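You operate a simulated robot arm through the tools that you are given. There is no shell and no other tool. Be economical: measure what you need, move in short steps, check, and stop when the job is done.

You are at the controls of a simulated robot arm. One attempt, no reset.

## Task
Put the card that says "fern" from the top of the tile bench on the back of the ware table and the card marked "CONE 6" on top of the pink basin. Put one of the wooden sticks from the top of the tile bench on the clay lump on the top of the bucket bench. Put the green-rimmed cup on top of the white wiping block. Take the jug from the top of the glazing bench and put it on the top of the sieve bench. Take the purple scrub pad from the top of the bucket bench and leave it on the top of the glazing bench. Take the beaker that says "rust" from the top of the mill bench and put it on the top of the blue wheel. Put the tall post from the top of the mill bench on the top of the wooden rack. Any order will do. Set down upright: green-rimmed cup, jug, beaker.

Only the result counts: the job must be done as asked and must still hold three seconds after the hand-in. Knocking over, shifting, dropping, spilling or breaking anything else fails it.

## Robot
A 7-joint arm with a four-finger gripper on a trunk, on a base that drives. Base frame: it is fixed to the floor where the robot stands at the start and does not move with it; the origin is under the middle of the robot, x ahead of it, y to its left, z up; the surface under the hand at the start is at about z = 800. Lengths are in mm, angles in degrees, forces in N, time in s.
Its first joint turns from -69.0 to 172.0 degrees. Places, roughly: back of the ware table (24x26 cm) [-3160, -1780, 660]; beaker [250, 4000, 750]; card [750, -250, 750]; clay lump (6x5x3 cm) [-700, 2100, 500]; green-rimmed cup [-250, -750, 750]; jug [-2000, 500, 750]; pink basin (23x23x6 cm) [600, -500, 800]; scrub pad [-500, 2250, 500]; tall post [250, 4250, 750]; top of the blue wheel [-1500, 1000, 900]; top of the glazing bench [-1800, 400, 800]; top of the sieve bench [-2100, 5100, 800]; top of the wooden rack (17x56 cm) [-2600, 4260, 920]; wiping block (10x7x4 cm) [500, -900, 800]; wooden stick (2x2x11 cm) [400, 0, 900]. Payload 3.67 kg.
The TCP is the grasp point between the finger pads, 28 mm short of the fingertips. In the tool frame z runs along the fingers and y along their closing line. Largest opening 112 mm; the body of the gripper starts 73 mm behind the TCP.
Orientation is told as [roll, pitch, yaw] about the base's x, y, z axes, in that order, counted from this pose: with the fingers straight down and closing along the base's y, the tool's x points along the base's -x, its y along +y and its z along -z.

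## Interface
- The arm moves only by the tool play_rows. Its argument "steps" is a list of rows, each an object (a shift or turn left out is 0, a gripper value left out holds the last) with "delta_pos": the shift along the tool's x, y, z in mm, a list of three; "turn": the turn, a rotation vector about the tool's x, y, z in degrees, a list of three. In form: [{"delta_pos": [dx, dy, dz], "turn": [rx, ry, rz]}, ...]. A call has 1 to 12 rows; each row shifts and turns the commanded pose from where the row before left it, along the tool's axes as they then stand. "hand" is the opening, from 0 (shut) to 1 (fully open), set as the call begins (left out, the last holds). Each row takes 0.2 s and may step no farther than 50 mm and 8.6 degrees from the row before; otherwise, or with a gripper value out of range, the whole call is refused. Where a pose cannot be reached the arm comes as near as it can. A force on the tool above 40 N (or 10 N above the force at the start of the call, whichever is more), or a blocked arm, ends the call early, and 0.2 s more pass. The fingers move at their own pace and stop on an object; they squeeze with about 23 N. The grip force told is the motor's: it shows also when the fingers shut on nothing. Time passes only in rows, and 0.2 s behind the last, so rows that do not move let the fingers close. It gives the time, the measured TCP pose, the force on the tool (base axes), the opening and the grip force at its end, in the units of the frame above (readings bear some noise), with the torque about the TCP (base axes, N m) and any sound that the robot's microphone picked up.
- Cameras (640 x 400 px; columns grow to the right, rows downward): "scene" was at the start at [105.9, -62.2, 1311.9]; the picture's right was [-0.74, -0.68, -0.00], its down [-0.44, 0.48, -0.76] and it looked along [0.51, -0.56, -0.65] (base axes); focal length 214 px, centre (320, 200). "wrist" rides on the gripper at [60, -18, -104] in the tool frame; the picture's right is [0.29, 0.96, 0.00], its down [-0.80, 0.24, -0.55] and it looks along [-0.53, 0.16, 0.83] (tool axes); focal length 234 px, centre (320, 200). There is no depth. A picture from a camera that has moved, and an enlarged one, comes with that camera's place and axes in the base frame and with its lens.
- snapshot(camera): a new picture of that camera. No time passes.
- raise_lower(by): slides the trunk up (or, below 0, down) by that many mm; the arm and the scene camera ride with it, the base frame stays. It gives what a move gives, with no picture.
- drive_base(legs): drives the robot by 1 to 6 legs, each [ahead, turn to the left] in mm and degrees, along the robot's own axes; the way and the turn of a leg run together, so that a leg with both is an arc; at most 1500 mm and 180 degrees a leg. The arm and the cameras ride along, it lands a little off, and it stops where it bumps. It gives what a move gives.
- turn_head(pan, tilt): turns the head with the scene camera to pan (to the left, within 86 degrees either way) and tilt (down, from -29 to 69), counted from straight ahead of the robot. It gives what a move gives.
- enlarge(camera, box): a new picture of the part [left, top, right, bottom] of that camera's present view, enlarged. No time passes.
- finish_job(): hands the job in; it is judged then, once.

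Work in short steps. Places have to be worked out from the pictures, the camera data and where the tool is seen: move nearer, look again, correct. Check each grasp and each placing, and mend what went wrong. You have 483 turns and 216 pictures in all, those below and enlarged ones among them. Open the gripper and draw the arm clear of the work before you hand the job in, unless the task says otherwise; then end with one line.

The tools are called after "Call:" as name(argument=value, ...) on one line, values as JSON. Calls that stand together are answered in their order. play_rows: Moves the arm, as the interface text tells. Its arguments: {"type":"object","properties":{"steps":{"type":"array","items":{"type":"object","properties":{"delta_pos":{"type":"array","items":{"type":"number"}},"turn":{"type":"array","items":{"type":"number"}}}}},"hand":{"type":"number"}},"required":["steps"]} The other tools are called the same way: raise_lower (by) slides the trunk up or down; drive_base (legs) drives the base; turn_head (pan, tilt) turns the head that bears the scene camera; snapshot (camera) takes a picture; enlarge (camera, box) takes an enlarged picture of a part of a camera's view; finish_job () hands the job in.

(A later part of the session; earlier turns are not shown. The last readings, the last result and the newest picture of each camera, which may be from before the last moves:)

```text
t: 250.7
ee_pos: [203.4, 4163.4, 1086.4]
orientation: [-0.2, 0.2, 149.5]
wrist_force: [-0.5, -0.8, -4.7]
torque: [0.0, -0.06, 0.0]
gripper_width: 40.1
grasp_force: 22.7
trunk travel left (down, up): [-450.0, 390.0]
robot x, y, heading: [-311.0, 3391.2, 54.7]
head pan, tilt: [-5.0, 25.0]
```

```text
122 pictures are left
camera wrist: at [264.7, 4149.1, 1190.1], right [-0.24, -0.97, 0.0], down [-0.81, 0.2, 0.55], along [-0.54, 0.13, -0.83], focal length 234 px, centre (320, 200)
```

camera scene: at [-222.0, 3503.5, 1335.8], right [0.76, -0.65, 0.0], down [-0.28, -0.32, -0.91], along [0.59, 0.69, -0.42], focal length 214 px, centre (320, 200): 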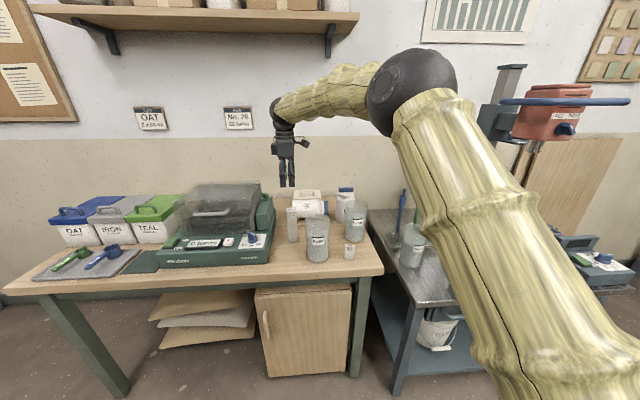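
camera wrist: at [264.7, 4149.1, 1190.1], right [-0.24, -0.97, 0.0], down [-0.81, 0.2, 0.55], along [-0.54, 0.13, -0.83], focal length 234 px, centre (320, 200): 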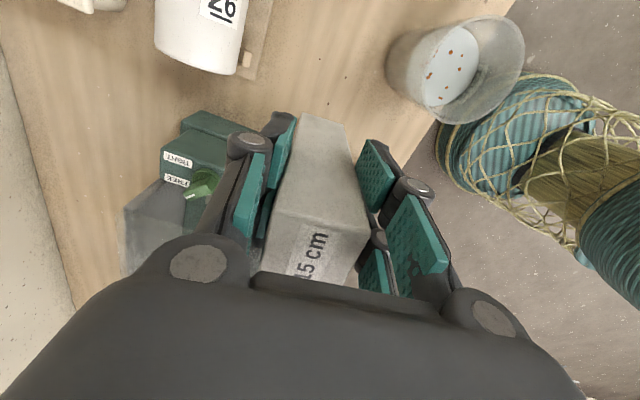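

Post held. Raise and retract it toward me, then drive to the counter with the wooden rack.

Call:
play_rows(steps=[{"delta_pos": [0, 0, -40]}, {"delta_pos": [0, 46, -10]}, {"delta_pos": [0, 46, -5]}, {"delta_pos": [0, 46, 0]}, {"delta_pos": [0, 46, 0]}, {"delta_pos": [0, 46, 0]}, {"delta_pos": [0, 46, 0]}])

Call:
drive_base(legs=[[-250, 0], [0, 102.4], [1500, 0]])

Call:
turn_head(pan=0, tilt=30)

Call:
snapshot(camera="scene")

```text
t: 252.3
ee_pos: [65.5, 3922.8, 1142.5]
orientation: [-0.4, 0.1, 149.5]
wrist_force: [-0.2, -0.6, -3.5]
torque: [0.01, -0.09, 0.03]
gripper_width: 39.9
grasp_force: 23.0
trunk travel left (down, up): [-450.0, 390.0]
robot x, y, heading: [-310.1, 3393.4, 54.7]
head pan, tilt: [-5.0, 25.0]
```

```text
t: 264.9
ee_pos: [-2412.4, 3962.0, 1141.5]
orientation: [0.3, 0.2, -106.3]
wrist_force: [4.9, -0.3, -1.8]
torque: [0.13, 0.19, -0.1]
gripper_width: 39.9
grasp_force: 23.4
trunk travel left (down, up): [-450.0, 390.0]
robot x, y, heading: [-1808.9, 3731.0, 158.6]
head pan, tilt: [-5.0, 25.0]
stopped in leg 3: the force on the tool passed its limit at 64 N (the readings are from after the stop); the commanded pose is now the measured one
```

```text
t: 265.5
ee_pos: [-2411.6, 3961.9, 1140.1]
orientation: [0.2, 0.2, -106.3]
wrist_force: [7.5, -0.2, -4.5]
torque: [0.03, 0.12, -0.16]
gripper_width: 40.0
grasp_force: 22.4
trunk travel left (down, up): [-450.0, 390.0]
robot x, y, heading: [-1808.0, 3730.2, 159.0]
head pan, tilt: [0.0, 30.0]
```

```text
121 pictures are left
camera scene: at [-1938.6, 3781.5, 1328.1], right [0.36, 0.93, 0.0], down [0.47, -0.18, -0.87], along [-0.81, 0.31, -0.5], focal length 214 px, centre (320, 200)
```

scene: 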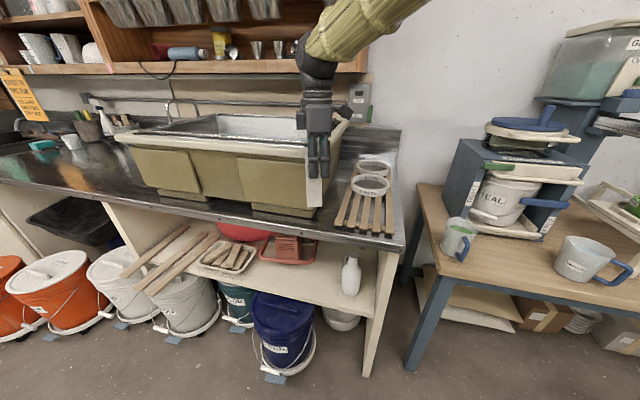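

The post touched the tub's rim. Back off straight away.

Call:
drive_base(legs=[[-150, 0]])

Call:
raise_lower(by=150)

Call:
snapshot(camera="scene")

Call:
snapshot(camera="wrist")

```text
t: 266.9
ee_pos: [-2271.7, 3907.0, 1141.8]
orientation: [0.1, 0.1, -106.3]
wrist_force: [0.6, -0.7, -4.0]
torque: [0.06, 0.03, 0.0]
gripper_width: 39.7
grasp_force: 22.8
trunk travel left (down, up): [-450.0, 390.0]
robot x, y, heading: [-1667.1, 3674.3, 158.6]
head pan, tilt: [0.0, 30.0]
```

```text
t: 268.6
ee_pos: [-2272.3, 3907.2, 1291.4]
orientation: [0.3, 0.1, -106.3]
wrist_force: [-0.2, -0.2, -3.2]
torque: [0.05, 0.0, 0.02]
gripper_width: 40.0
grasp_force: 22.9
trunk travel left (down, up): [-600.0, 240.0]
robot x, y, heading: [-1665.9, 3674.8, 158.7]
head pan, tilt: [0.0, 30.0]
```

```text
120 pictures are left
camera scene: at [-1800.4, 3727.5, 1477.9], right [0.36, 0.93, 0.0], down [0.47, -0.18, -0.87], along [-0.81, 0.31, -0.5], focal length 214 px, centre (320, 200)
```

scene: 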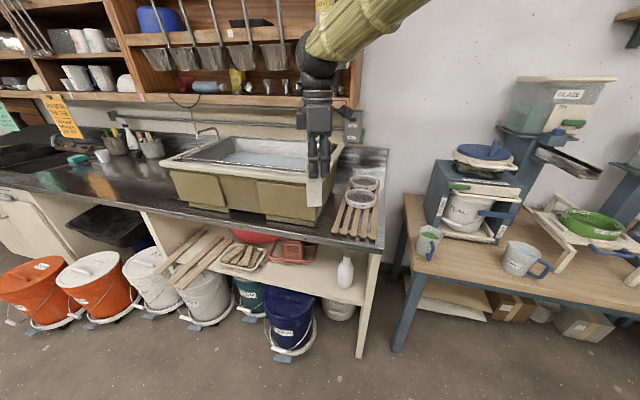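

```text
119 pictures are left
camera wrist: at [-2273.9, 3970.3, 1393.9], right [1.0, 0.01, 0.01], down [0.0, -0.83, 0.55], along [0.01, -0.55, -0.83], focal length 234 px, centre (320, 200)
```

wrist: 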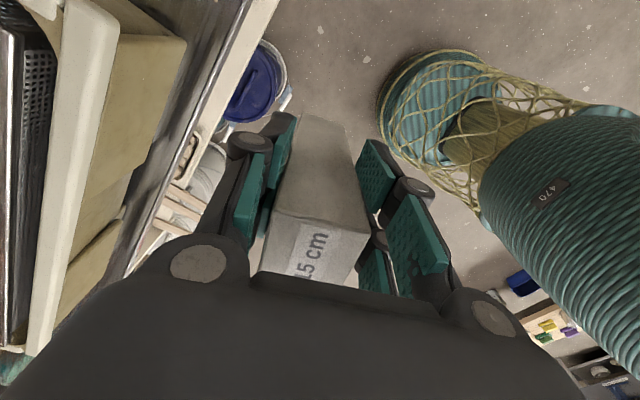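

The tub position is unchanged within error (rim z≈1132). Enlarge the rack to plan the placement.

Call:
enlarge(camera="scene", box=[300, 150, 410, 260])

```text
3.64 times, centred on (355, 205) of scene
camera zoom: at [-1800.4, 3727.5, 1477.9], right [0.36, 0.93, 0.0], down [0.47, -0.18, -0.87], along [-0.81, 0.31, -0.5], focal length 780 px, centre (193, 182)
```

zoom: 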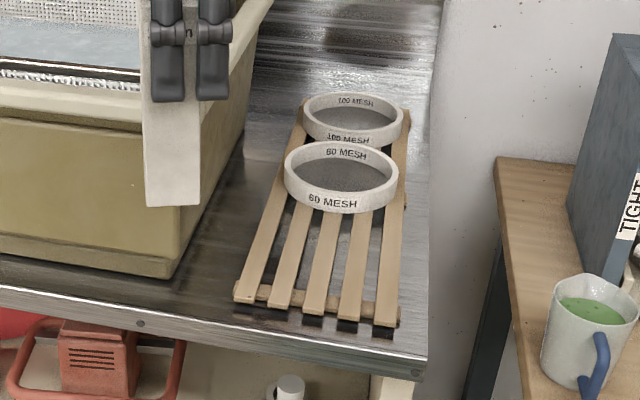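

Five slats (~21 mm, gaps ~14); the front half is free. I'll stand the post centred over a gap at (-2463,4168). Face the counter and move closer.

Call:
drive_base(legs=[[0, -14], [200, 0]])

Call:
turn_head(pan=0, tilt=40)

Call:
snapshot(camera="scene")

Call:
snapshot(camera="wrist")

```text
t: 271.1
ee_pos: [-2363.1, 4160.7, 1288.9]
orientation: [0.4, 0.2, -120.1]
wrist_force: [-0.8, 0.0, -6.2]
torque: [0.02, -0.04, 0.02]
gripper_width: 39.8
grasp_force: 22.6
trunk travel left (down, up): [-600.0, 240.0]
robot x, y, heading: [-1831.5, 3788.1, 144.5]
head pan, tilt: [0.0, 30.0]
```

```text
t: 271.8
ee_pos: [-2361.1, 4159.7, 1290.6]
orientation: [0.3, 0.3, -120.2]
wrist_force: [0.0, -0.5, -4.4]
torque: [0.03, -0.02, 0.0]
gripper_width: 40.1
grasp_force: 22.8
trunk travel left (down, up): [-600.0, 240.0]
robot x, y, heading: [-1826.9, 3788.2, 144.4]
head pan, tilt: [0.0, 40.0]
```

```text
117 pictures are left
camera scene: at [-1941.1, 3868.2, 1462.8], right [0.58, 0.82, 0.0], down [0.52, -0.37, -0.77], along [-0.63, 0.44, -0.64], focal length 214 px, centre (320, 200)
```

scene: 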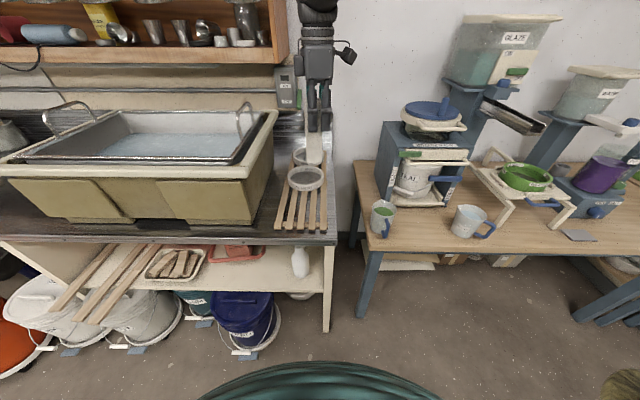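

```text
116 pictures are left
camera wrist: at [-2346.7, 4221.3, 1394.0], right [0.97, -0.23, 0.01], down [-0.2, -0.81, 0.55], along [-0.12, -0.54, -0.83], focal length 234 px, centre (320, 200)
```

wrist: 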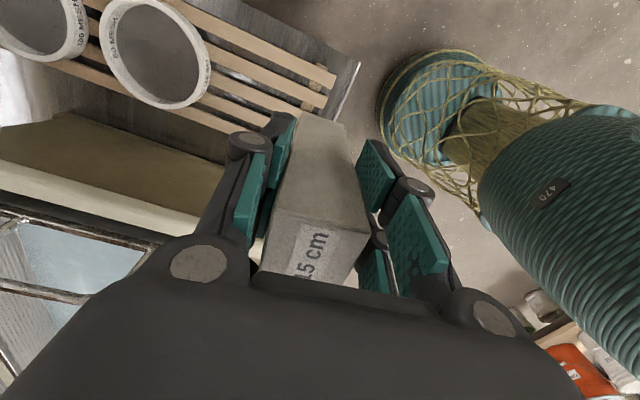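

Target (-2460,4170), yaw -128.5 to match the slats. Align and descend partway.

Call:
play_rows(steps=[{"turn": [0.3, -0.3, 8.3]}, {"delta_pos": [-27, -42, 0]}, {"delta_pos": [-27, -42, 0]}, {"delta_pos": [0, 0, 45]}, {"delta_pos": [0, 0, 45]}, {"delta_pos": [0, 0, 45]}, {"delta_pos": [0, 0, 45]}, {"delta_pos": [0, 0, 40]}, {}])

Call:
enlarge(camera="scene", box=[230, 100, 370, 250])

Call:
snapshot(camera="wrist")

```text
t: 273.8
ee_pos: [-2462.1, 4170.7, 1070.3]
orientation: [0.0, -0.1, -128.5]
wrist_force: [0.5, 0.0, -4.1]
torque: [0.05, -0.01, 0.0]
gripper_width: 39.9
grasp_force: 23.1
trunk travel left (down, up): [-600.0, 240.0]
robot x, y, heading: [-1827.9, 3788.6, 144.9]
head pan, tilt: [0.0, 40.0]
```

```text
2.67 times, centred on (300, 175) of scene
camera zoom: at [-1940.8, 3868.0, 1462.8], right [0.58, 0.82, 0.0], down [0.52, -0.37, -0.77], along [-0.63, 0.44, -0.64], focal length 572 px, centre (373, 267)
```

zoom: 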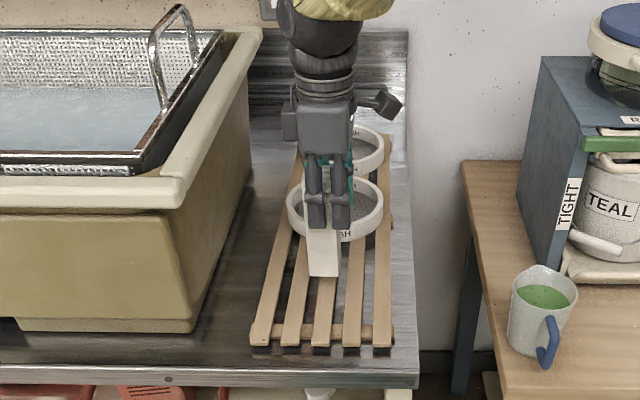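

```text
114 pictures are left
camera wrist: at [-2437.8, 4230.0, 1173.2], right [0.93, -0.37, 0.0], down [-0.31, -0.77, 0.56], along [-0.21, -0.52, -0.83], focal length 234 px, centre (320, 200)
```

wrist: 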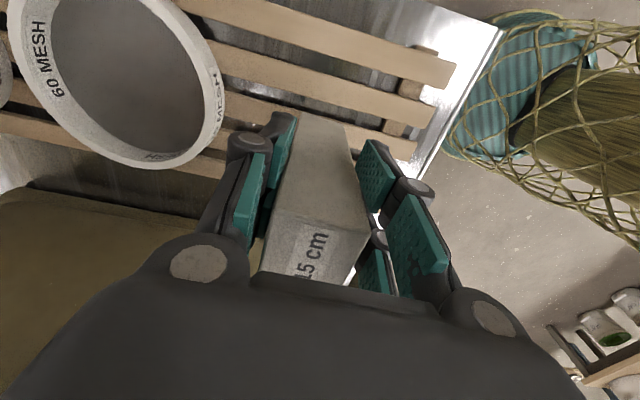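

Landing would mostly sit on slat 3; shift 7 mm right to straddle the gap between slats 3 and 4, then descend.

Call:
play_rows(steps=[{"delta_pos": [7, 0, 0]}, {"delta_pos": [0, 0, 25]}, {"delta_pos": [0, 0, 15]}, {"delta_pos": [0, 0, 5]}, {}])

Call:
play_rows(steps=[{"delta_pos": [0, 0, 3]}, {"delta_pos": [0, 0, 2]}, {"delta_pos": [0, 0, 2]}, {}])

Call:
enlarge(camera="scene", box=[260, 140, 340, 240])

```text
t: 275.0
ee_pos: [-2456.9, 4176.8, 1027.0]
orientation: [0.0, -0.1, -128.5]
wrist_force: [-4.4, 4.2, 19.2]
torque: [0.02, 0.26, -0.03]
gripper_width: 40.3
grasp_force: 23.5
trunk travel left (down, up): [-600.0, 240.0]
robot x, y, heading: [-1829.7, 3788.5, 144.8]
head pan, tilt: [0.0, 40.0]
```

```text
t: 276.0
ee_pos: [-2455.7, 4175.5, 1019.5]
orientation: [0.1, -0.2, -128.5]
wrist_force: [1.2, 2.7, 16.4]
torque: [0.05, 0.02, -0.01]
gripper_width: 40.1
grasp_force: 22.5
trunk travel left (down, up): [-600.0, 240.0]
robot x, y, heading: [-1828.8, 3790.3, 144.5]
head pan, tilt: [0.0, 40.0]
```

```text
4.00 times, centred on (300, 190) of scene
camera zoom: at [-1940.0, 3867.8, 1462.8], right [0.58, 0.82, 0.0], down [0.52, -0.37, -0.77], along [-0.63, 0.44, -0.64], focal length 858 px, centre (400, 240)
```

zoom: 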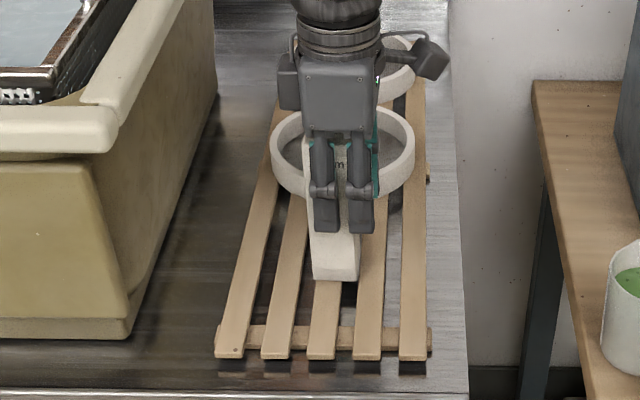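

Post rests on slats 3 and 4. Release gently and check before rising.

Call:
play_rows(steps=[{"delta_pos": [0, 0, -1]}, {}])

Call:
play_rows(steps=[{}, {}, {}], hand=0.6)

Call:
enlarge(camera="scene", box=[260, 140, 340, 240])

```text
t: 276.6
ee_pos: [-2456.1, 4175.1, 1019.1]
orientation: [0.0, 0.0, -128.5]
wrist_force: [2.7, 0.8, 6.5]
torque: [-0.05, -0.03, 0.02]
gripper_width: 39.8
grasp_force: 23.0
trunk travel left (down, up): [-600.0, 240.0]
robot x, y, heading: [-1828.4, 3788.6, 145.0]
head pan, tilt: [0.0, 40.0]
```

```text
t: 277.4
ee_pos: [-2457.9, 4175.2, 1018.8]
orientation: [0.0, -0.1, -128.6]
wrist_force: [-0.5, 0.8, 0.2]
torque: [-0.02, 0.01, -0.03]
gripper_width: 67.2
grasp_force: 0.1
trunk travel left (down, up): [-600.0, 240.0]
robot x, y, heading: [-1824.1, 3789.9, 144.7]
head pan, tilt: [0.0, 40.0]
```

```text
4.00 times, centred on (300, 190) of scene
camera zoom: at [-1941.1, 3868.2, 1462.7], right [0.58, 0.82, 0.0], down [0.53, -0.37, -0.77], along [-0.63, 0.44, -0.64], focal length 858 px, centre (400, 240)
```

zoom: 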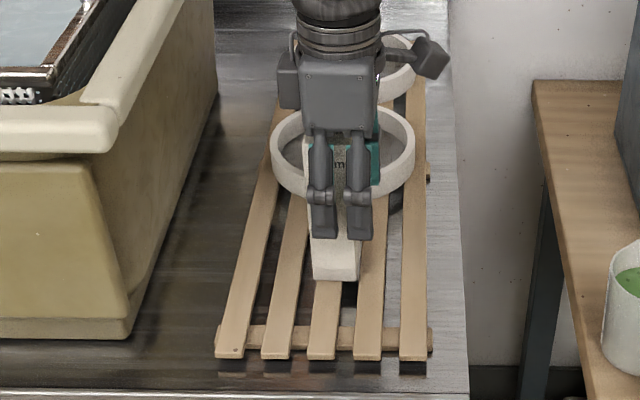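

Post stands. Rise straight up.

Call:
play_rows(steps=[{"delta_pos": [0, 0, -15]}, {"delta_pos": [0, 0, -35]}, {"delta_pos": [0, 0, -45]}, {"delta_pos": [0, 0, -45]}, {"delta_pos": [0, 0, -45]}, {"delta_pos": [0, 0, -45]}])

Call:
enlarge(camera="scene", box=[240, 100, 360, 250])

```text
t: 278.8
ee_pos: [-2456.1, 4174.5, 1251.6]
orientation: [-0.1, -0.1, -128.5]
wrist_force: [-0.1, 0.2, 0.0]
torque: [0.02, 0.09, 0.0]
gripper_width: 67.2
grasp_force: 0.1
trunk travel left (down, up): [-600.0, 240.0]
robot x, y, heading: [-1830.4, 3787.5, 144.9]
head pan, tilt: [0.0, 40.0]
```

```text
2.67 times, centred on (300, 175) of scene
camera zoom: at [-1940.2, 3867.5, 1462.8], right [0.58, 0.82, 0.0], down [0.52, -0.37, -0.77], along [-0.63, 0.44, -0.64], focal length 572 px, centre (373, 267)
```

zoom: 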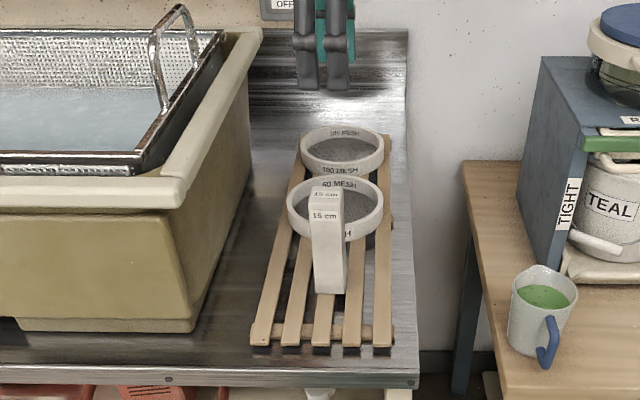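

Post is upright on the rack. Go back for the RUST beaker: reverse out, then around to the mill bench.

Call:
drive_base(legs=[[-400, 0], [0, 16.7], [-1114, 0], [0, -106.7], [230, 0]])

Call:
turn_head(pan=-5, tilt=35)

Call:
snapshot(camera="scene")

```text
t: 293.3
ee_pos: [46.4, 4047.8, 1249.2]
orientation: [0.1, -0.1, 142.4]
wrist_force: [1.0, -0.4, -0.3]
torque: [-0.05, 0.03, 0.0]
gripper_width: 67.1
grasp_force: 0.0
trunk travel left (down, up): [-600.0, 240.0]
robot x, y, heading: [-332.0, 3412.7, 55.8]
head pan, tilt: [0.0, 40.0]
```

```text
t: 293.9
ee_pos: [46.7, 4046.5, 1250.9]
orientation: [0.0, -0.1, 142.4]
wrist_force: [-0.7, 0.0, 0.5]
torque: [0.0, 0.0, -0.02]
gripper_width: 67.1
grasp_force: 0.0
trunk travel left (down, up): [-600.0, 240.0]
robot x, y, heading: [-328.3, 3412.1, 55.9]
head pan, tilt: [-5.0, 35.0]
```

```text
110 pictures are left
camera scene: at [-245.8, 3522.1, 1470.3], right [0.77, -0.63, 0.0], down [-0.36, -0.44, -0.82], along [0.52, 0.63, -0.57], focal length 214 px, centre (320, 200)
```

scene: 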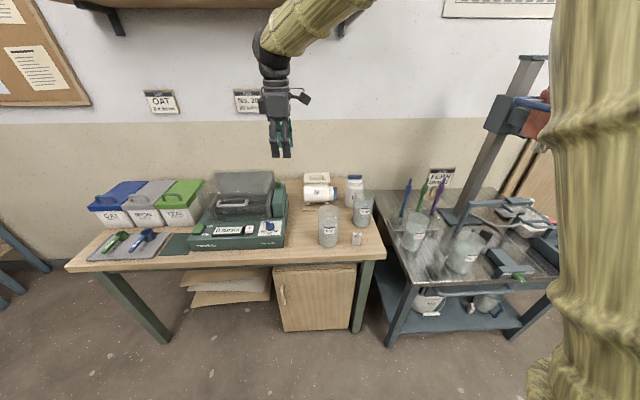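

Beaker at about (200,4010), rim ~965. Lower trunk, open, and move above it.

Call:
raise_lower(by=-150)

Call:
play_rows(steps=[{"delta_pos": [36, -16, 0]}, {"delta_pos": [36, -16, 0]}, {"delta_pos": [36, -16, 0]}, {"delta_pos": [36, -16, 10]}, {}], hand=1)

Call:
snapshot(camera="wrist")

```text
t: 295.7
ee_pos: [47.4, 4047.0, 1100.3]
orientation: [-0.1, 0.0, 142.5]
wrist_force: [0.8, -0.3, -0.3]
torque: [0.01, -0.01, -0.02]
gripper_width: 67.3
grasp_force: 0.1
trunk travel left (down, up): [-450.0, 390.0]
robot x, y, heading: [-329.1, 3412.4, 55.8]
head pan, tilt: [-5.0, 35.0]
```

```text
t: 296.9
ee_pos: [200.1, 4010.1, 1091.2]
orientation: [0.0, -0.1, 142.4]
wrist_force: [0.0, -0.5, -0.5]
torque: [0.03, -0.02, 0.01]
gripper_width: 112.2
grasp_force: 0.0
trunk travel left (down, up): [-450.0, 390.0]
robot x, y, heading: [-326.2, 3413.7, 55.6]
head pan, tilt: [-5.0, 35.0]
```

```text
109 pictures are left
camera wrist: at [259.0, 3989.0, 1194.0], right [-0.36, -0.93, 0.0], down [-0.78, 0.3, 0.55], along [-0.52, 0.2, -0.83], focal length 234 px, centre (320, 200)
```

wrist: 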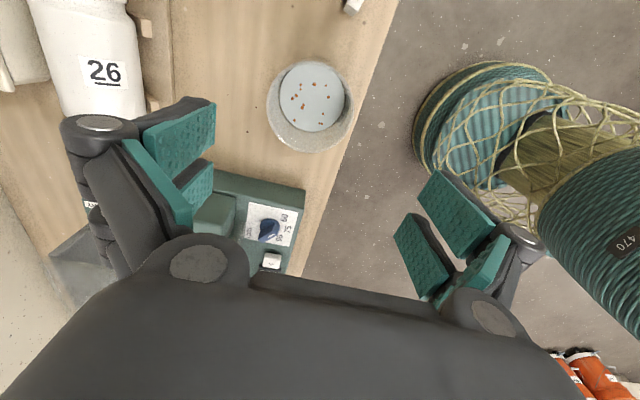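

Rim centre (214,4016), diameter ~82. Adjust and lower to just above the rim.

Call:
play_rows(steps=[{"delta_pos": [7, -13, 20]}, {"delta_pos": [0, 0, 40]}, {}])

Call:
snapshot(camera="wrist")

```text
t: 297.7
ee_pos: [213.0, 4017.0, 1028.8]
orientation: [-0.1, -0.1, 142.4]
wrist_force: [1.2, 0.0, 0.1]
torque: [0.04, -0.05, -0.04]
gripper_width: 111.9
grasp_force: 0.1
trunk travel left (down, up): [-450.0, 390.0]
robot x, y, heading: [-329.9, 3413.3, 56.0]
head pan, tilt: [-5.0, 35.0]
```

```text
108 pictures are left
camera wrist: at [272.8, 3994.7, 1131.6], right [-0.36, -0.93, 0.0], down [-0.78, 0.3, 0.56], along [-0.52, 0.2, -0.83], focal length 234 px, centre (320, 200)
```

wrist: 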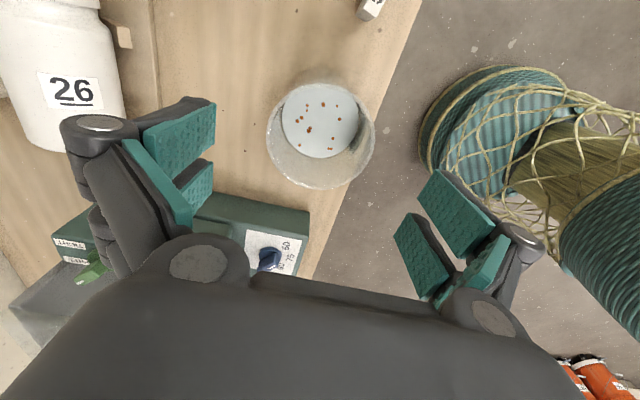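

Centred. Descend to TCP ≈ 908 around the beaker.

Call:
play_rows(steps=[{"delta_pos": [4, -1, 40]}, {"delta_pos": [0, 0, 40]}, {"delta_pos": [0, 0, 35]}, {}])

Call:
snapshot(camera="wrist")

```text
t: 298.7
ee_pos: [218.2, 4013.4, 913.3]
orientation: [0.0, -0.1, 142.4]
wrist_force: [0.4, 0.3, 0.4]
torque: [-0.02, -0.01, 0.0]
gripper_width: 112.0
grasp_force: 0.1
trunk travel left (down, up): [-450.0, 390.0]
robot x, y, heading: [-327.6, 3413.6, 55.7]
head pan, tilt: [-5.0, 35.0]
```

```text
107 pictures are left
camera wrist: at [278.3, 3991.5, 1016.6], right [-0.36, -0.93, 0.0], down [-0.78, 0.3, 0.56], along [-0.52, 0.2, -0.83], focal length 234 px, centre (320, 200)
```

wrist: 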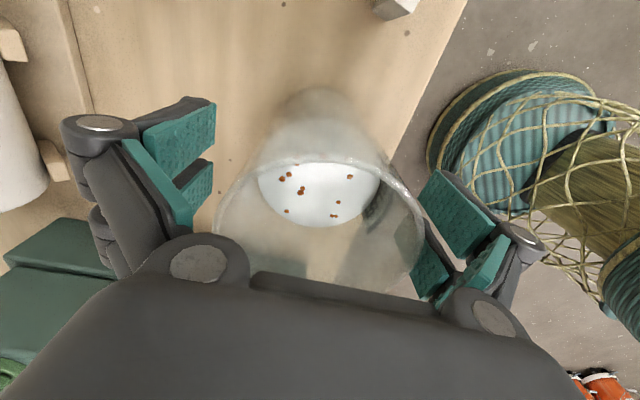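

Beaker between the pads. Close, then lift gently.

Call:
play_rows(steps=[{}, {}, {}], hand=0)

Call:
play_rows(steps=[{"delta_pos": [0, 0, -6]}, {"delta_pos": [0, 0, -12]}, {"delta_pos": [0, 0, -20]}, {}])

Call:
snapshot(camera="wrist")

Call:
enlarge(camera="scene", box=[260, 140, 400, 270])

```text
t: 299.5
ee_pos: [219.9, 4012.8, 913.4]
orientation: [0.0, -0.1, 142.4]
wrist_force: [-1.4, -2.3, 0.1]
torque: [-0.06, 0.15, 0.08]
gripper_width: 89.3
grasp_force: 23.6
trunk travel left (down, up): [-450.0, 390.0]
robot x, y, heading: [-324.4, 3414.2, 55.6]
head pan, tilt: [-5.0, 35.0]
```

```text
t: 300.5
ee_pos: [218.8, 4014.4, 950.9]
orientation: [0.2, -0.1, 142.4]
wrist_force: [-0.1, -0.6, -7.8]
torque: [-0.03, -0.06, -0.03]
gripper_width: 88.9
grasp_force: 22.6
trunk travel left (down, up): [-450.0, 390.0]
robot x, y, heading: [-329.7, 3415.4, 55.6]
head pan, tilt: [-5.0, 35.0]
```

```text
106 pictures are left
camera wrist: at [277.6, 3992.2, 1054.8], right [-0.36, -0.93, 0.0], down [-0.78, 0.3, 0.56], along [-0.52, 0.2, -0.83], focal length 234 px, centre (320, 200)
```

wrist: 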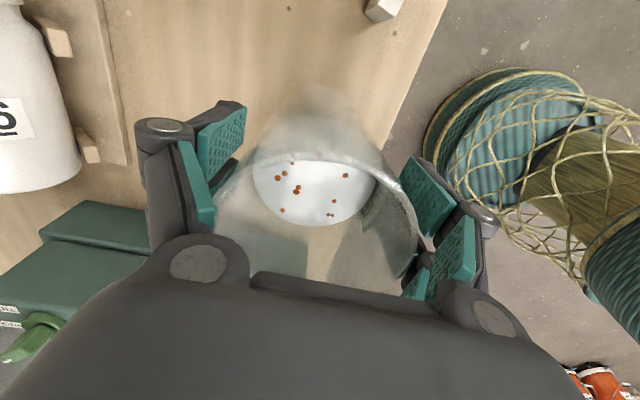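

```text
3.08 times, centred on (330, 205) of scene
camera zoom: at [-244.7, 3523.1, 1320.1], right [0.77, -0.63, 0.0], down [-0.36, -0.44, -0.82], along [0.52, 0.63, -0.57], focal length 660 px, centre (289, 185)
```

zoom: 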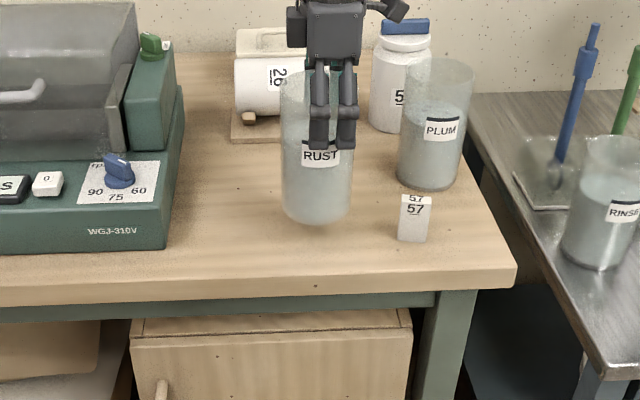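

RUST beaker held upright (7.8 N). Lift, retract, and drive toward the glazing bench's wheel end.

Call:
play_rows(steps=[{"delta_pos": [0, 0, -40]}, {"delta_pos": [0, 0, -40]}, {"delta_pos": [-21, 32, -14]}, {"delta_pos": [-21, 32, -14]}, {"delta_pos": [-21, 32, -14]}, {"delta_pos": [-21, 32, -14]}, {"delta_pos": [-21, 32, -14]}, {}])

Call:
drive_base(legs=[[-250, 0], [0, 137.8], [575, 0], [0, 42.3]])

Call:
turn_head(pan=15, tilt=20)

Call:
snapshot(camera="scene")

```text
t: 302.3
ee_pos: [38.3, 3951.8, 1102.8]
orientation: [0.1, -0.2, 142.4]
wrist_force: [0.6, 0.0, -8.6]
torque: [-0.06, -0.05, -0.04]
gripper_width: 89.2
grasp_force: 22.9
trunk travel left (down, up): [-450.0, 390.0]
robot x, y, heading: [-326.7, 3413.0, 55.8]
head pan, tilt: [-5.0, 35.0]
```

```text
t: 314.5
ee_pos: [-1418.9, 2580.1, 1102.5]
orientation: [0.0, -0.1, -39.9]
wrist_force: [0.6, -1.0, -7.1]
torque: [0.06, 0.09, 0.01]
gripper_width: 89.0
grasp_force: 23.3
trunk travel left (down, up): [-450.0, 390.0]
robot x, y, heading: [-1030.1, 3102.4, -126.7]
head pan, tilt: [-5.0, 35.0]
```

```text
t: 315.4
ee_pos: [-1418.1, 2580.4, 1102.5]
orientation: [0.0, -0.2, -39.9]
wrist_force: [0.9, -1.0, -7.9]
torque: [0.05, 0.11, 0.01]
gripper_width: 89.1
grasp_force: 23.0
trunk travel left (down, up): [-450.0, 390.0]
robot x, y, heading: [-1030.7, 3106.3, -126.5]
head pan, tilt: [15.0, 20.0]
```

```text
104 pictures are left
camera scene: at [-1097.6, 2978.2, 1344.0], right [-0.93, 0.37, 0.0], down [0.13, 0.32, -0.94], along [-0.35, -0.87, -0.34], focal length 214 px, centre (320, 200)
```

scene: 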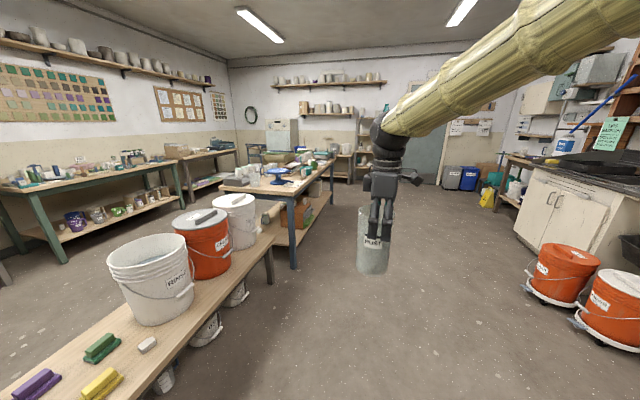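

Corridor is clear; scrub pads seen on the bucket bench, the wheel ahead. Drive on and face the wheel.

Call:
drive_base(legs=[[0, 3.4], [1000, 0], [990, 0], [0, 87.7]])

Call:
turn_head(pan=0, tilt=35)

Call:
snapshot(camera="scene")

```text
t: 329.6
ee_pos: [-1582.7, 1061.3, 1102.9]
orientation: [-0.1, -0.2, 53.0]
wrist_force: [0.2, -0.1, -8.2]
torque: [-0.05, 0.04, -0.01]
gripper_width: 88.8
grasp_force: 23.3
trunk travel left (down, up): [-450.0, 390.0]
robot x, y, heading: [-2126.1, 1422.1, -33.9]
head pan, tilt: [15.0, 20.0]
```

```text
t: 330.4
ee_pos: [-1582.7, 1059.8, 1101.9]
orientation: [-0.1, -0.1, 53.0]
wrist_force: [-0.3, 0.2, -7.8]
torque: [-0.05, 0.07, -0.01]
gripper_width: 89.2
grasp_force: 23.4
trunk travel left (down, up): [-450.0, 390.0]
robot x, y, heading: [-2128.8, 1423.7, -33.9]
head pan, tilt: [0.0, 35.0]
```

```text
103 pictures are left
camera scene: at [-2012.6, 1344.1, 1320.2], right [-0.56, -0.83, 0.0], down [-0.48, 0.32, -0.82], along [0.68, -0.45, -0.57], focal length 214 px, centre (320, 200)
```

scene: 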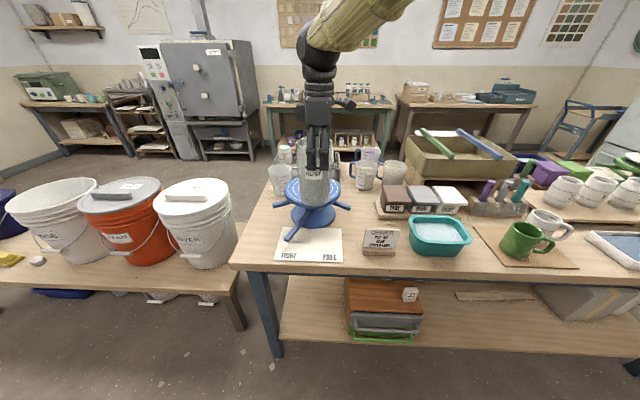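

Enlarge the wheel.

Call:
enlarge(camera="scene", box=[250, 120, 380, 270])

Call:
snapshot(camera="wrist")

```text
2.67 times, centred on (315, 195) of scene
camera zoom: at [-2012.6, 1344.1, 1320.2], right [-0.56, -0.83, 0.0], down [-0.48, 0.32, -0.82], along [0.68, -0.45, -0.57], focal length 572 px, centre (333, 213)
```

zoom: 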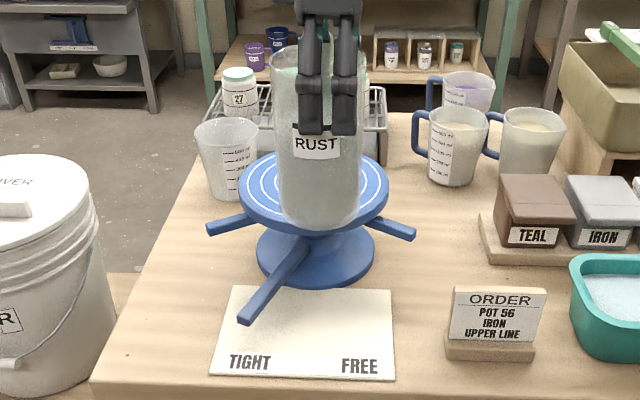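

```text
101 pictures are left
camera wrist: at [-1604.3, 1001.9, 1206.0], right [-0.94, 0.35, 0.0], down [0.29, 0.78, 0.56], along [0.19, 0.52, -0.83], focal length 234 px, centre (320, 200)
```

wrist: 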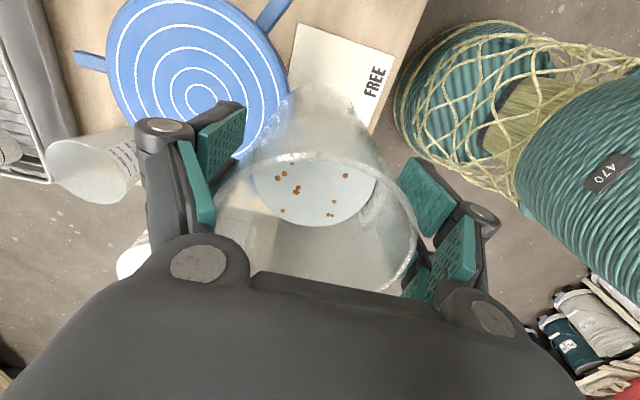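

Wheel centre triangulates to (-1450,1002,900), radius ~102. Move the beaker over it and lower.

Call:
play_rows(steps=[{"delta_pos": [-9, -36, 0]}, {"delta_pos": [-9, -36, 0]}, {"delta_pos": [-8, -35, 0]}, {"delta_pos": [-8, -34, 0]}, {"delta_pos": [0, 0, 30]}, {"delta_pos": [0, 0, 30]}, {}])

Call:
enlarge(camera="scene", box=[250, 110, 380, 250])

Call:
snapshot(camera="wrist")

```text
t: 332.0
ee_pos: [-1450.0, 1003.2, 1047.5]
orientation: [-0.5, -0.3, 53.0]
wrist_force: [10.7, -6.2, 38.5]
torque: [0.11, -0.56, -0.1]
gripper_width: 89.3
grasp_force: 23.2
trunk travel left (down, up): [-450.0, 390.0]
robot x, y, heading: [-2127.9, 1421.0, -33.7]
head pan, tilt: [0.0, 35.0]
```

```text
2.86 times, centred on (315, 180) of scene
camera zoom: at [-2014.4, 1345.2, 1321.2], right [-0.56, -0.83, 0.0], down [-0.48, 0.32, -0.82], along [0.68, -0.46, -0.57], focal length 613 px, centre (334, 257)
```

zoom: 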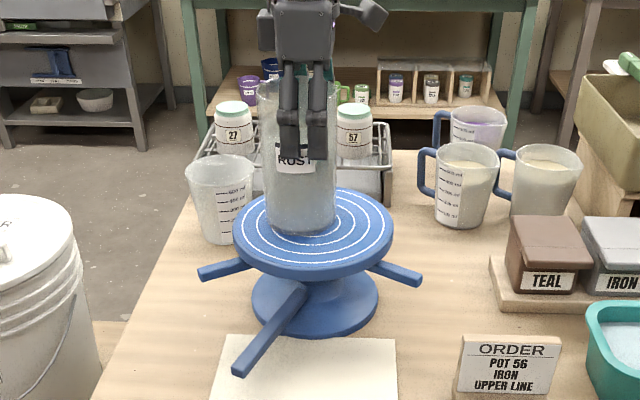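

```text
99 pictures are left
camera wrist: at [-1471.8, 945.4, 1150.6], right [-0.94, 0.35, -0.01], down [0.28, 0.78, 0.56], along [0.2, 0.52, -0.83], focal length 234 px, centre (320, 200)
```

wrist: 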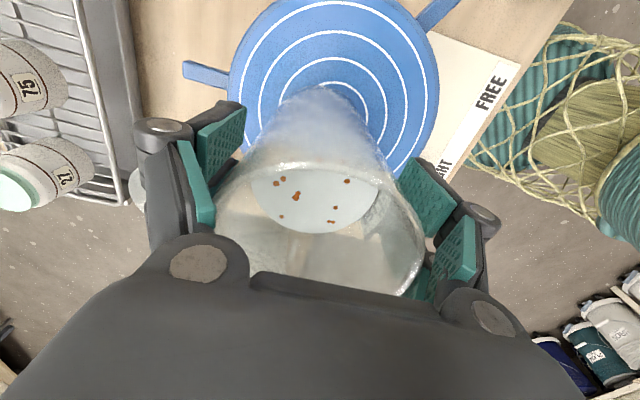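

Contact already (38 N); the beaker stands well inside the disc. Relieve and release.

Call:
play_rows(steps=[{"delta_pos": [0, 0, -3]}, {}])

```text
t: 332.6
ee_pos: [-1449.6, 1003.7, 1047.1]
orientation: [-0.1, -0.1, 53.1]
wrist_force: [14.5, -8.1, 35.1]
torque: [-0.01, -0.88, -0.16]
gripper_width: 89.5
grasp_force: 22.9
trunk travel left (down, up): [-450.0, 390.0]
robot x, y, heading: [-2124.2, 1419.2, -33.7]
head pan, tilt: [0.0, 35.0]
```

Call:
play_rows(steps=[{"delta_pos": [0, 0, -3]}, {"delta_pos": [0, 0, -3]}, {}])

```text
t: 333.4
ee_pos: [-1451.0, 1003.5, 1048.9]
orientation: [0.3, 0.0, 53.0]
wrist_force: [0.2, -0.4, -8.2]
torque: [-0.07, 0.06, -0.03]
gripper_width: 89.0
grasp_force: 23.0
trunk travel left (down, up): [-450.0, 390.0]
robot x, y, heading: [-2127.5, 1422.3, -33.9]
head pan, tilt: [0.0, 35.0]
```

It's just off the disc now; shift 12 mm toward the centre and lower again gently.

Call:
play_rows(steps=[{"delta_pos": [0, 0, -5], "turn": [0.3, 0, 0]}, {"delta_pos": [12, 0, 0]}, {"delta_pos": [0, 0, 4]}, {"delta_pos": [0, 0, 2]}, {}])

Call:
play_rows(steps=[{"delta_pos": [0, 0, 1.5]}, {}])

```text
t: 334.6
ee_pos: [-1457.5, 993.5, 1050.0]
orientation: [-0.3, -0.1, 53.0]
wrist_force: [0.0, -0.9, -7.8]
torque: [-0.1, 0.04, 0.01]
gripper_width: 89.2
grasp_force: 23.4
trunk travel left (down, up): [-450.0, 390.0]
robot x, y, heading: [-2125.2, 1421.4, -33.6]
head pan, tilt: [0.0, 35.0]
```

```text
t: 335.2
ee_pos: [-1456.2, 993.6, 1049.2]
orientation: [-0.3, -0.1, 53.0]
wrist_force: [0.6, -0.1, -8.1]
torque: [-0.11, 0.02, -0.02]
gripper_width: 89.4
grasp_force: 22.8
trunk travel left (down, up): [-450.0, 390.0]
robot x, y, heading: [-2125.6, 1422.5, -33.9]
head pan, tilt: [0.0, 35.0]
```

Call:
play_rows(steps=[{"delta_pos": [0, 0, 1.5]}, {"delta_pos": [0, 0, 1.5]}, {}])

```text
t: 336.0
ee_pos: [-1458.0, 994.5, 1049.0]
orientation: [-0.4, -0.1, 53.0]
wrist_force: [2.4, -1.3, 10.3]
torque: [0.11, 0.38, -0.01]
gripper_width: 89.2
grasp_force: 23.2
trunk travel left (down, up): [-450.0, 390.0]
robot x, y, heading: [-2128.0, 1418.5, -33.9]
head pan, tilt: [0.0, 35.0]
```

Gentle contact (10 N). Open and rise.

Call:
play_rows(steps=[{}, {}, {}], hand=1)

Call:
play_rows(steps=[{"delta_pos": [0, 0, -10]}, {"delta_pos": [0, 0, -30]}, {"delta_pos": [0, 0, -40]}, {"delta_pos": [0, 0, -40]}, {"delta_pos": [0, 0, -30]}])

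Call:
snapshot(camera="scene")

Call:
snapshot(camera="wrist")

```text
t: 336.8
ee_pos: [-1456.0, 993.1, 1046.8]
orientation: [-0.3, 0.0, 53.0]
wrist_force: [0.7, -0.6, 0.2]
torque: [-0.01, -0.03, -0.01]
gripper_width: 111.9
grasp_force: 0.0
trunk travel left (down, up): [-450.0, 390.0]
robot x, y, heading: [-2126.9, 1419.7, -33.7]
head pan, tilt: [0.0, 35.0]
```

```text
t: 338.0
ee_pos: [-1457.4, 997.0, 1197.0]
orientation: [-0.3, -0.1, 53.0]
wrist_force: [0.0, 0.8, 0.8]
torque: [-0.01, 0.01, -0.01]
gripper_width: 111.9
grasp_force: 0.0
trunk travel left (down, up): [-450.0, 390.0]
robot x, y, heading: [-2132.2, 1422.8, -33.8]
head pan, tilt: [0.0, 35.0]
```

```text
98 pictures are left
camera scene: at [-2013.4, 1344.6, 1320.3], right [-0.56, -0.83, 0.0], down [-0.48, 0.32, -0.82], along [0.68, -0.46, -0.57], focal length 214 px, centre (320, 200)
```

scene: 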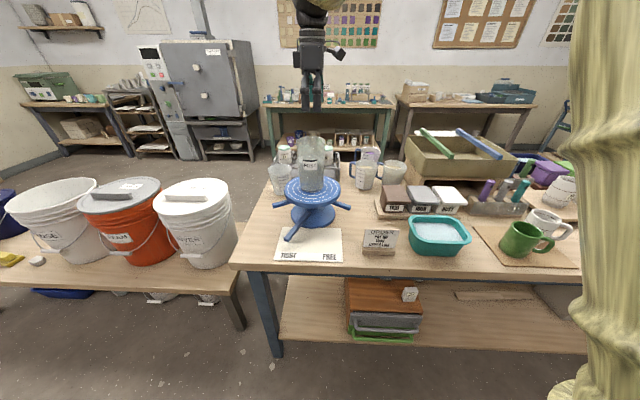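

```text
97 pictures are left
camera wrist: at [-1479.4, 937.6, 1301.1], right [-0.94, 0.35, -0.01], down [0.29, 0.78, 0.55], along [0.2, 0.52, -0.83], focal length 234 px, centre (320, 200)
```

wrist: 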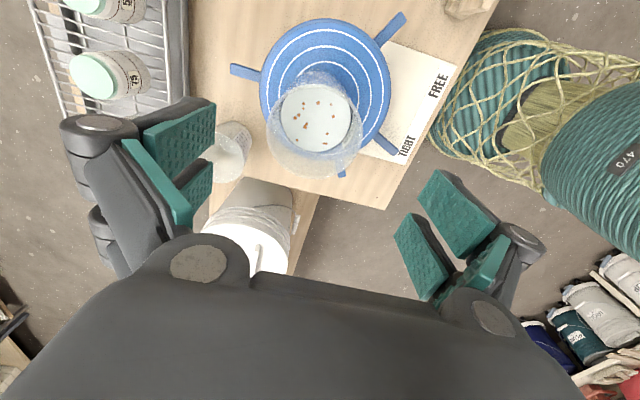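

Beaker stands upright on the wheel. Now the purple scrub pad on the bucket bench: retract and drive there.

Call:
play_rows(steps=[{"delta_pos": [0, 45, 0]}, {"delta_pos": [0, 45, 0]}, {"delta_pos": [0, 45, 0]}], hand=0.7)

Call:
drive_base(legs=[[0, 88.4], [1500, 0], [60, 0], [0, -90], [200, 0]])

Call:
turn_head(pan=0, tilt=45)

Call:
snapshot(camera="scene")

```text
t: 338.8
ee_pos: [-1568.2, 1079.7, 1197.6]
orientation: [-0.5, -0.1, 52.9]
wrist_force: [-1.1, 1.6, 0.1]
torque: [-0.02, -0.04, -0.02]
gripper_width: 78.4
grasp_force: 0.1
trunk travel left (down, up): [-450.0, 390.0]
robot x, y, heading: [-2129.4, 1420.4, -33.9]
head pan, tilt: [0.0, 35.0]
```

```text
t: 355.6
ee_pos: [-531.0, 2232.3, 1194.0]
orientation: [-0.2, -0.1, 52.1]
wrist_force: [1.1, 0.1, -0.1]
torque: [0.04, 0.02, -0.01]
gripper_width: 78.5
grasp_force: 0.1
trunk travel left (down, up): [-450.0, 390.0]
robot x, y, heading: [-1085.5, 2586.0, -34.5]
head pan, tilt: [0.0, 35.0]
```

```text
t: 356.3
ee_pos: [-530.9, 2233.9, 1195.6]
orientation: [-0.3, 0.0, 52.2]
wrist_force: [-0.5, 0.9, 1.1]
torque: [-0.01, -0.01, 0.01]
gripper_width: 78.4
grasp_force: 0.0
trunk travel left (down, up): [-450.0, 390.0]
robot x, y, heading: [-1088.5, 2585.9, -34.7]
head pan, tilt: [0.0, 45.0]
```

```text
96 pictures are left
camera scene: at [-980.4, 2510.3, 1305.5], right [-0.57, -0.82, 0.0], down [-0.58, 0.4, -0.71], along [0.58, -0.4, -0.71], focal length 214 px, centre (320, 200)
```

scene: 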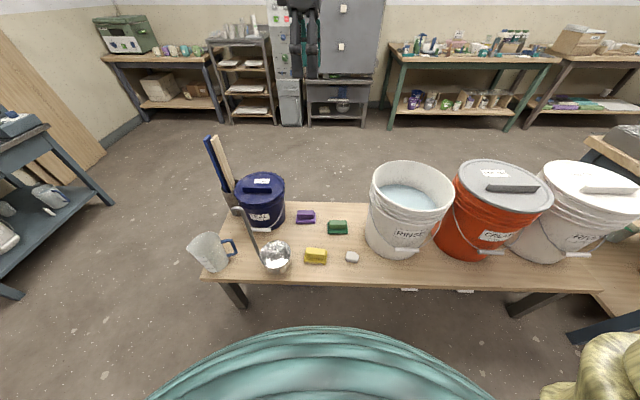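

Enlarge the pads and the clay.

Call:
enlarge(camera="scene", box=[270, 190, 380, 280])

Call:
raise_lower(by=-350)

Call:
snapshot(camera="wrist")

```text
4.44 times, centred on (325, 235) of scene
camera zoom: at [-980.4, 2510.3, 1305.5], right [-0.57, -0.82, 0.0], down [-0.58, 0.4, -0.71], along [0.58, -0.4, -0.71], focal length 953 px, centre (298, 44)
```

zoom: 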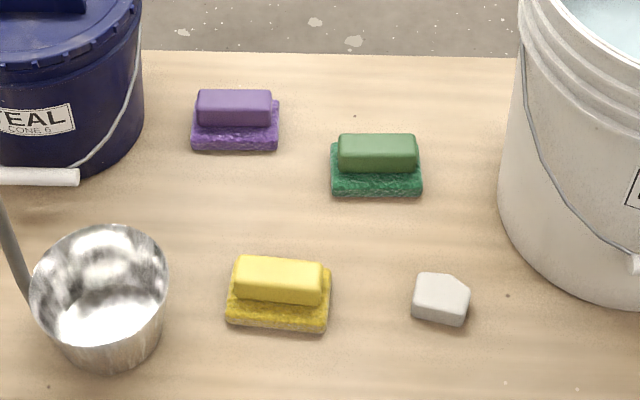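

```text
t: 359.7
ee_pos: [-532.0, 2235.3, 845.9]
orientation: [-0.3, 0.0, 52.2]
wrist_force: [-0.6, 0.2, -0.1]
torque: [0.0, 0.0, 0.01]
gripper_width: 78.5
grasp_force: 0.0
trunk travel left (down, up): [-100.0, 740.0]
robot x, y, heading: [-1087.4, 2586.3, -34.5]
head pan, tilt: [0.0, 45.0]
```

```text
94 pictures are left
camera wrist: at [-554.0, 2176.4, 948.9], right [-0.93, 0.36, -0.01], down [0.3, 0.78, 0.55], along [0.2, 0.52, -0.83], focal length 234 px, centre (320, 200)
```

wrist: 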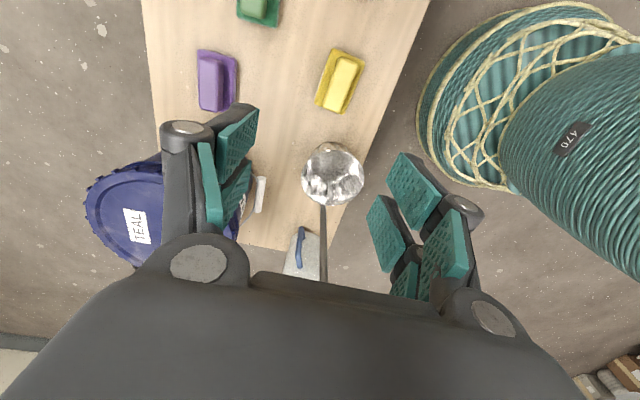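

Purple pad at about (-388,2172), long axis ~60°. Yaw +8, and come above it lower for a better look.

Call:
play_rows(steps=[{"turn": [-0.3, 0, -8]}, {"delta_pos": [-4, -39, 39]}, {"delta_pos": [-4, -39, 39]}, {"delta_pos": [-4, -39, 39]}, {"delta_pos": [-4, -39, 39]}, {}])

Call:
snapshot(camera="wrist")

```text
refused: row 2 steps farther than a row can; nothing moved
```

```text
93 pictures are left
camera wrist: at [-554.0, 2176.4, 948.9], right [-0.93, 0.36, -0.01], down [0.3, 0.78, 0.55], along [0.2, 0.52, -0.83], focal length 234 px, centre (320, 200)
```

wrist: 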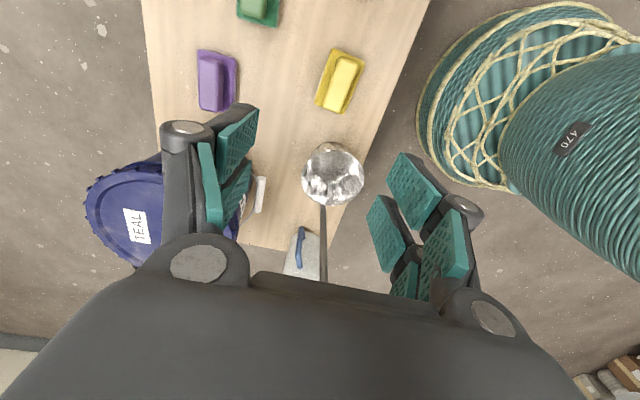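

Steps were too long; split them.

Call:
play_rows(steps=[{"turn": [-0.3, 0, -8]}, {"delta_pos": [-3, -31, 31]}, {"delta_pos": [-3, -31, 31]}, {"delta_pos": [-3, -31, 31]}, {"delta_pos": [-3, -31, 31]}, {"delta_pos": [-4, -32, 31]}, {}])

Call:
snapshot(camera="wrist")

```text
t: 361.3
ee_pos: [-389.9, 2170.8, 691.6]
orientation: [0.1, -0.1, 60.1]
wrist_force: [0.5, -0.1, -0.2]
torque: [0.0, 0.04, -0.03]
gripper_width: 78.2
grasp_force: 0.1
trunk travel left (down, up): [-100.0, 740.0]
robot x, y, heading: [-1086.6, 2586.4, -34.4]
head pan, tilt: [0.0, 45.0]
```

```text
92 pictures are left
camera wrist: at [-401.9, 2110.4, 794.2], right [-0.97, 0.23, 0.0], down [0.19, 0.81, 0.56], along [0.13, 0.54, -0.83], focal length 234 px, centre (320, 200)
```

wrist: 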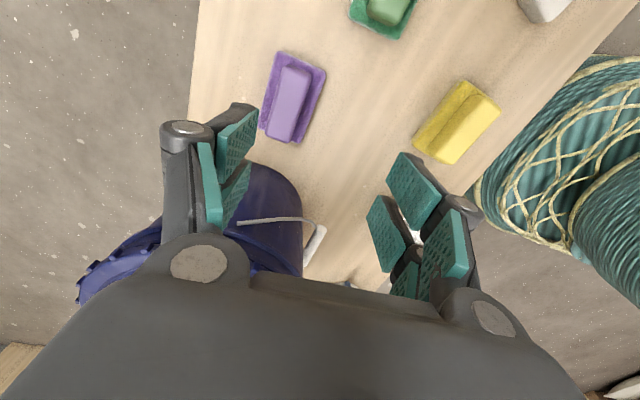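

Triangulation puts the bench top near z≈450 and the pad at (-355,2162). Move over and lower to 590.

Call:
play_rows(steps=[{"delta_pos": [-10, -35, 10]}, {"delta_pos": [0, 0, 45]}, {"delta_pos": [0, 0, 40]}, {}])

Call:
snapshot(camera="wrist")

```text
t: 362.3
ee_pos: [-350.8, 2163.2, 594.6]
orientation: [0.1, -0.1, 60.1]
wrist_force: [-0.2, -0.1, -0.3]
torque: [0.0, 0.02, -0.01]
gripper_width: 78.3
grasp_force: 0.0
trunk travel left (down, up): [-100.0, 740.0]
robot x, y, heading: [-1088.3, 2582.8, -34.3]
head pan, tilt: [0.0, 45.0]
```

```text
91 pictures are left
camera wrist: at [-365.0, 2102.3, 697.8], right [-0.97, 0.23, 0.0], down [0.19, 0.81, 0.56], along [0.13, 0.54, -0.83], focal length 234 px, centre (320, 200)
```

wrist: 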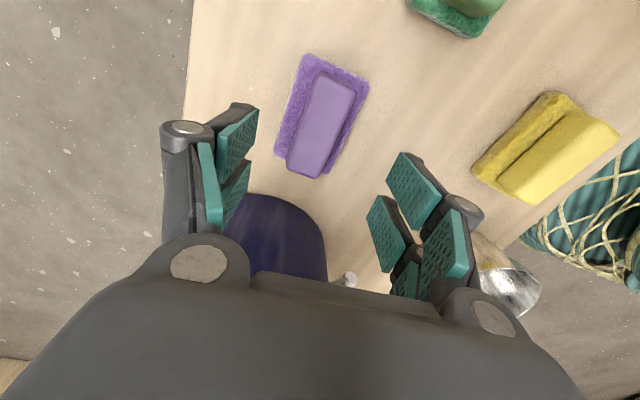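

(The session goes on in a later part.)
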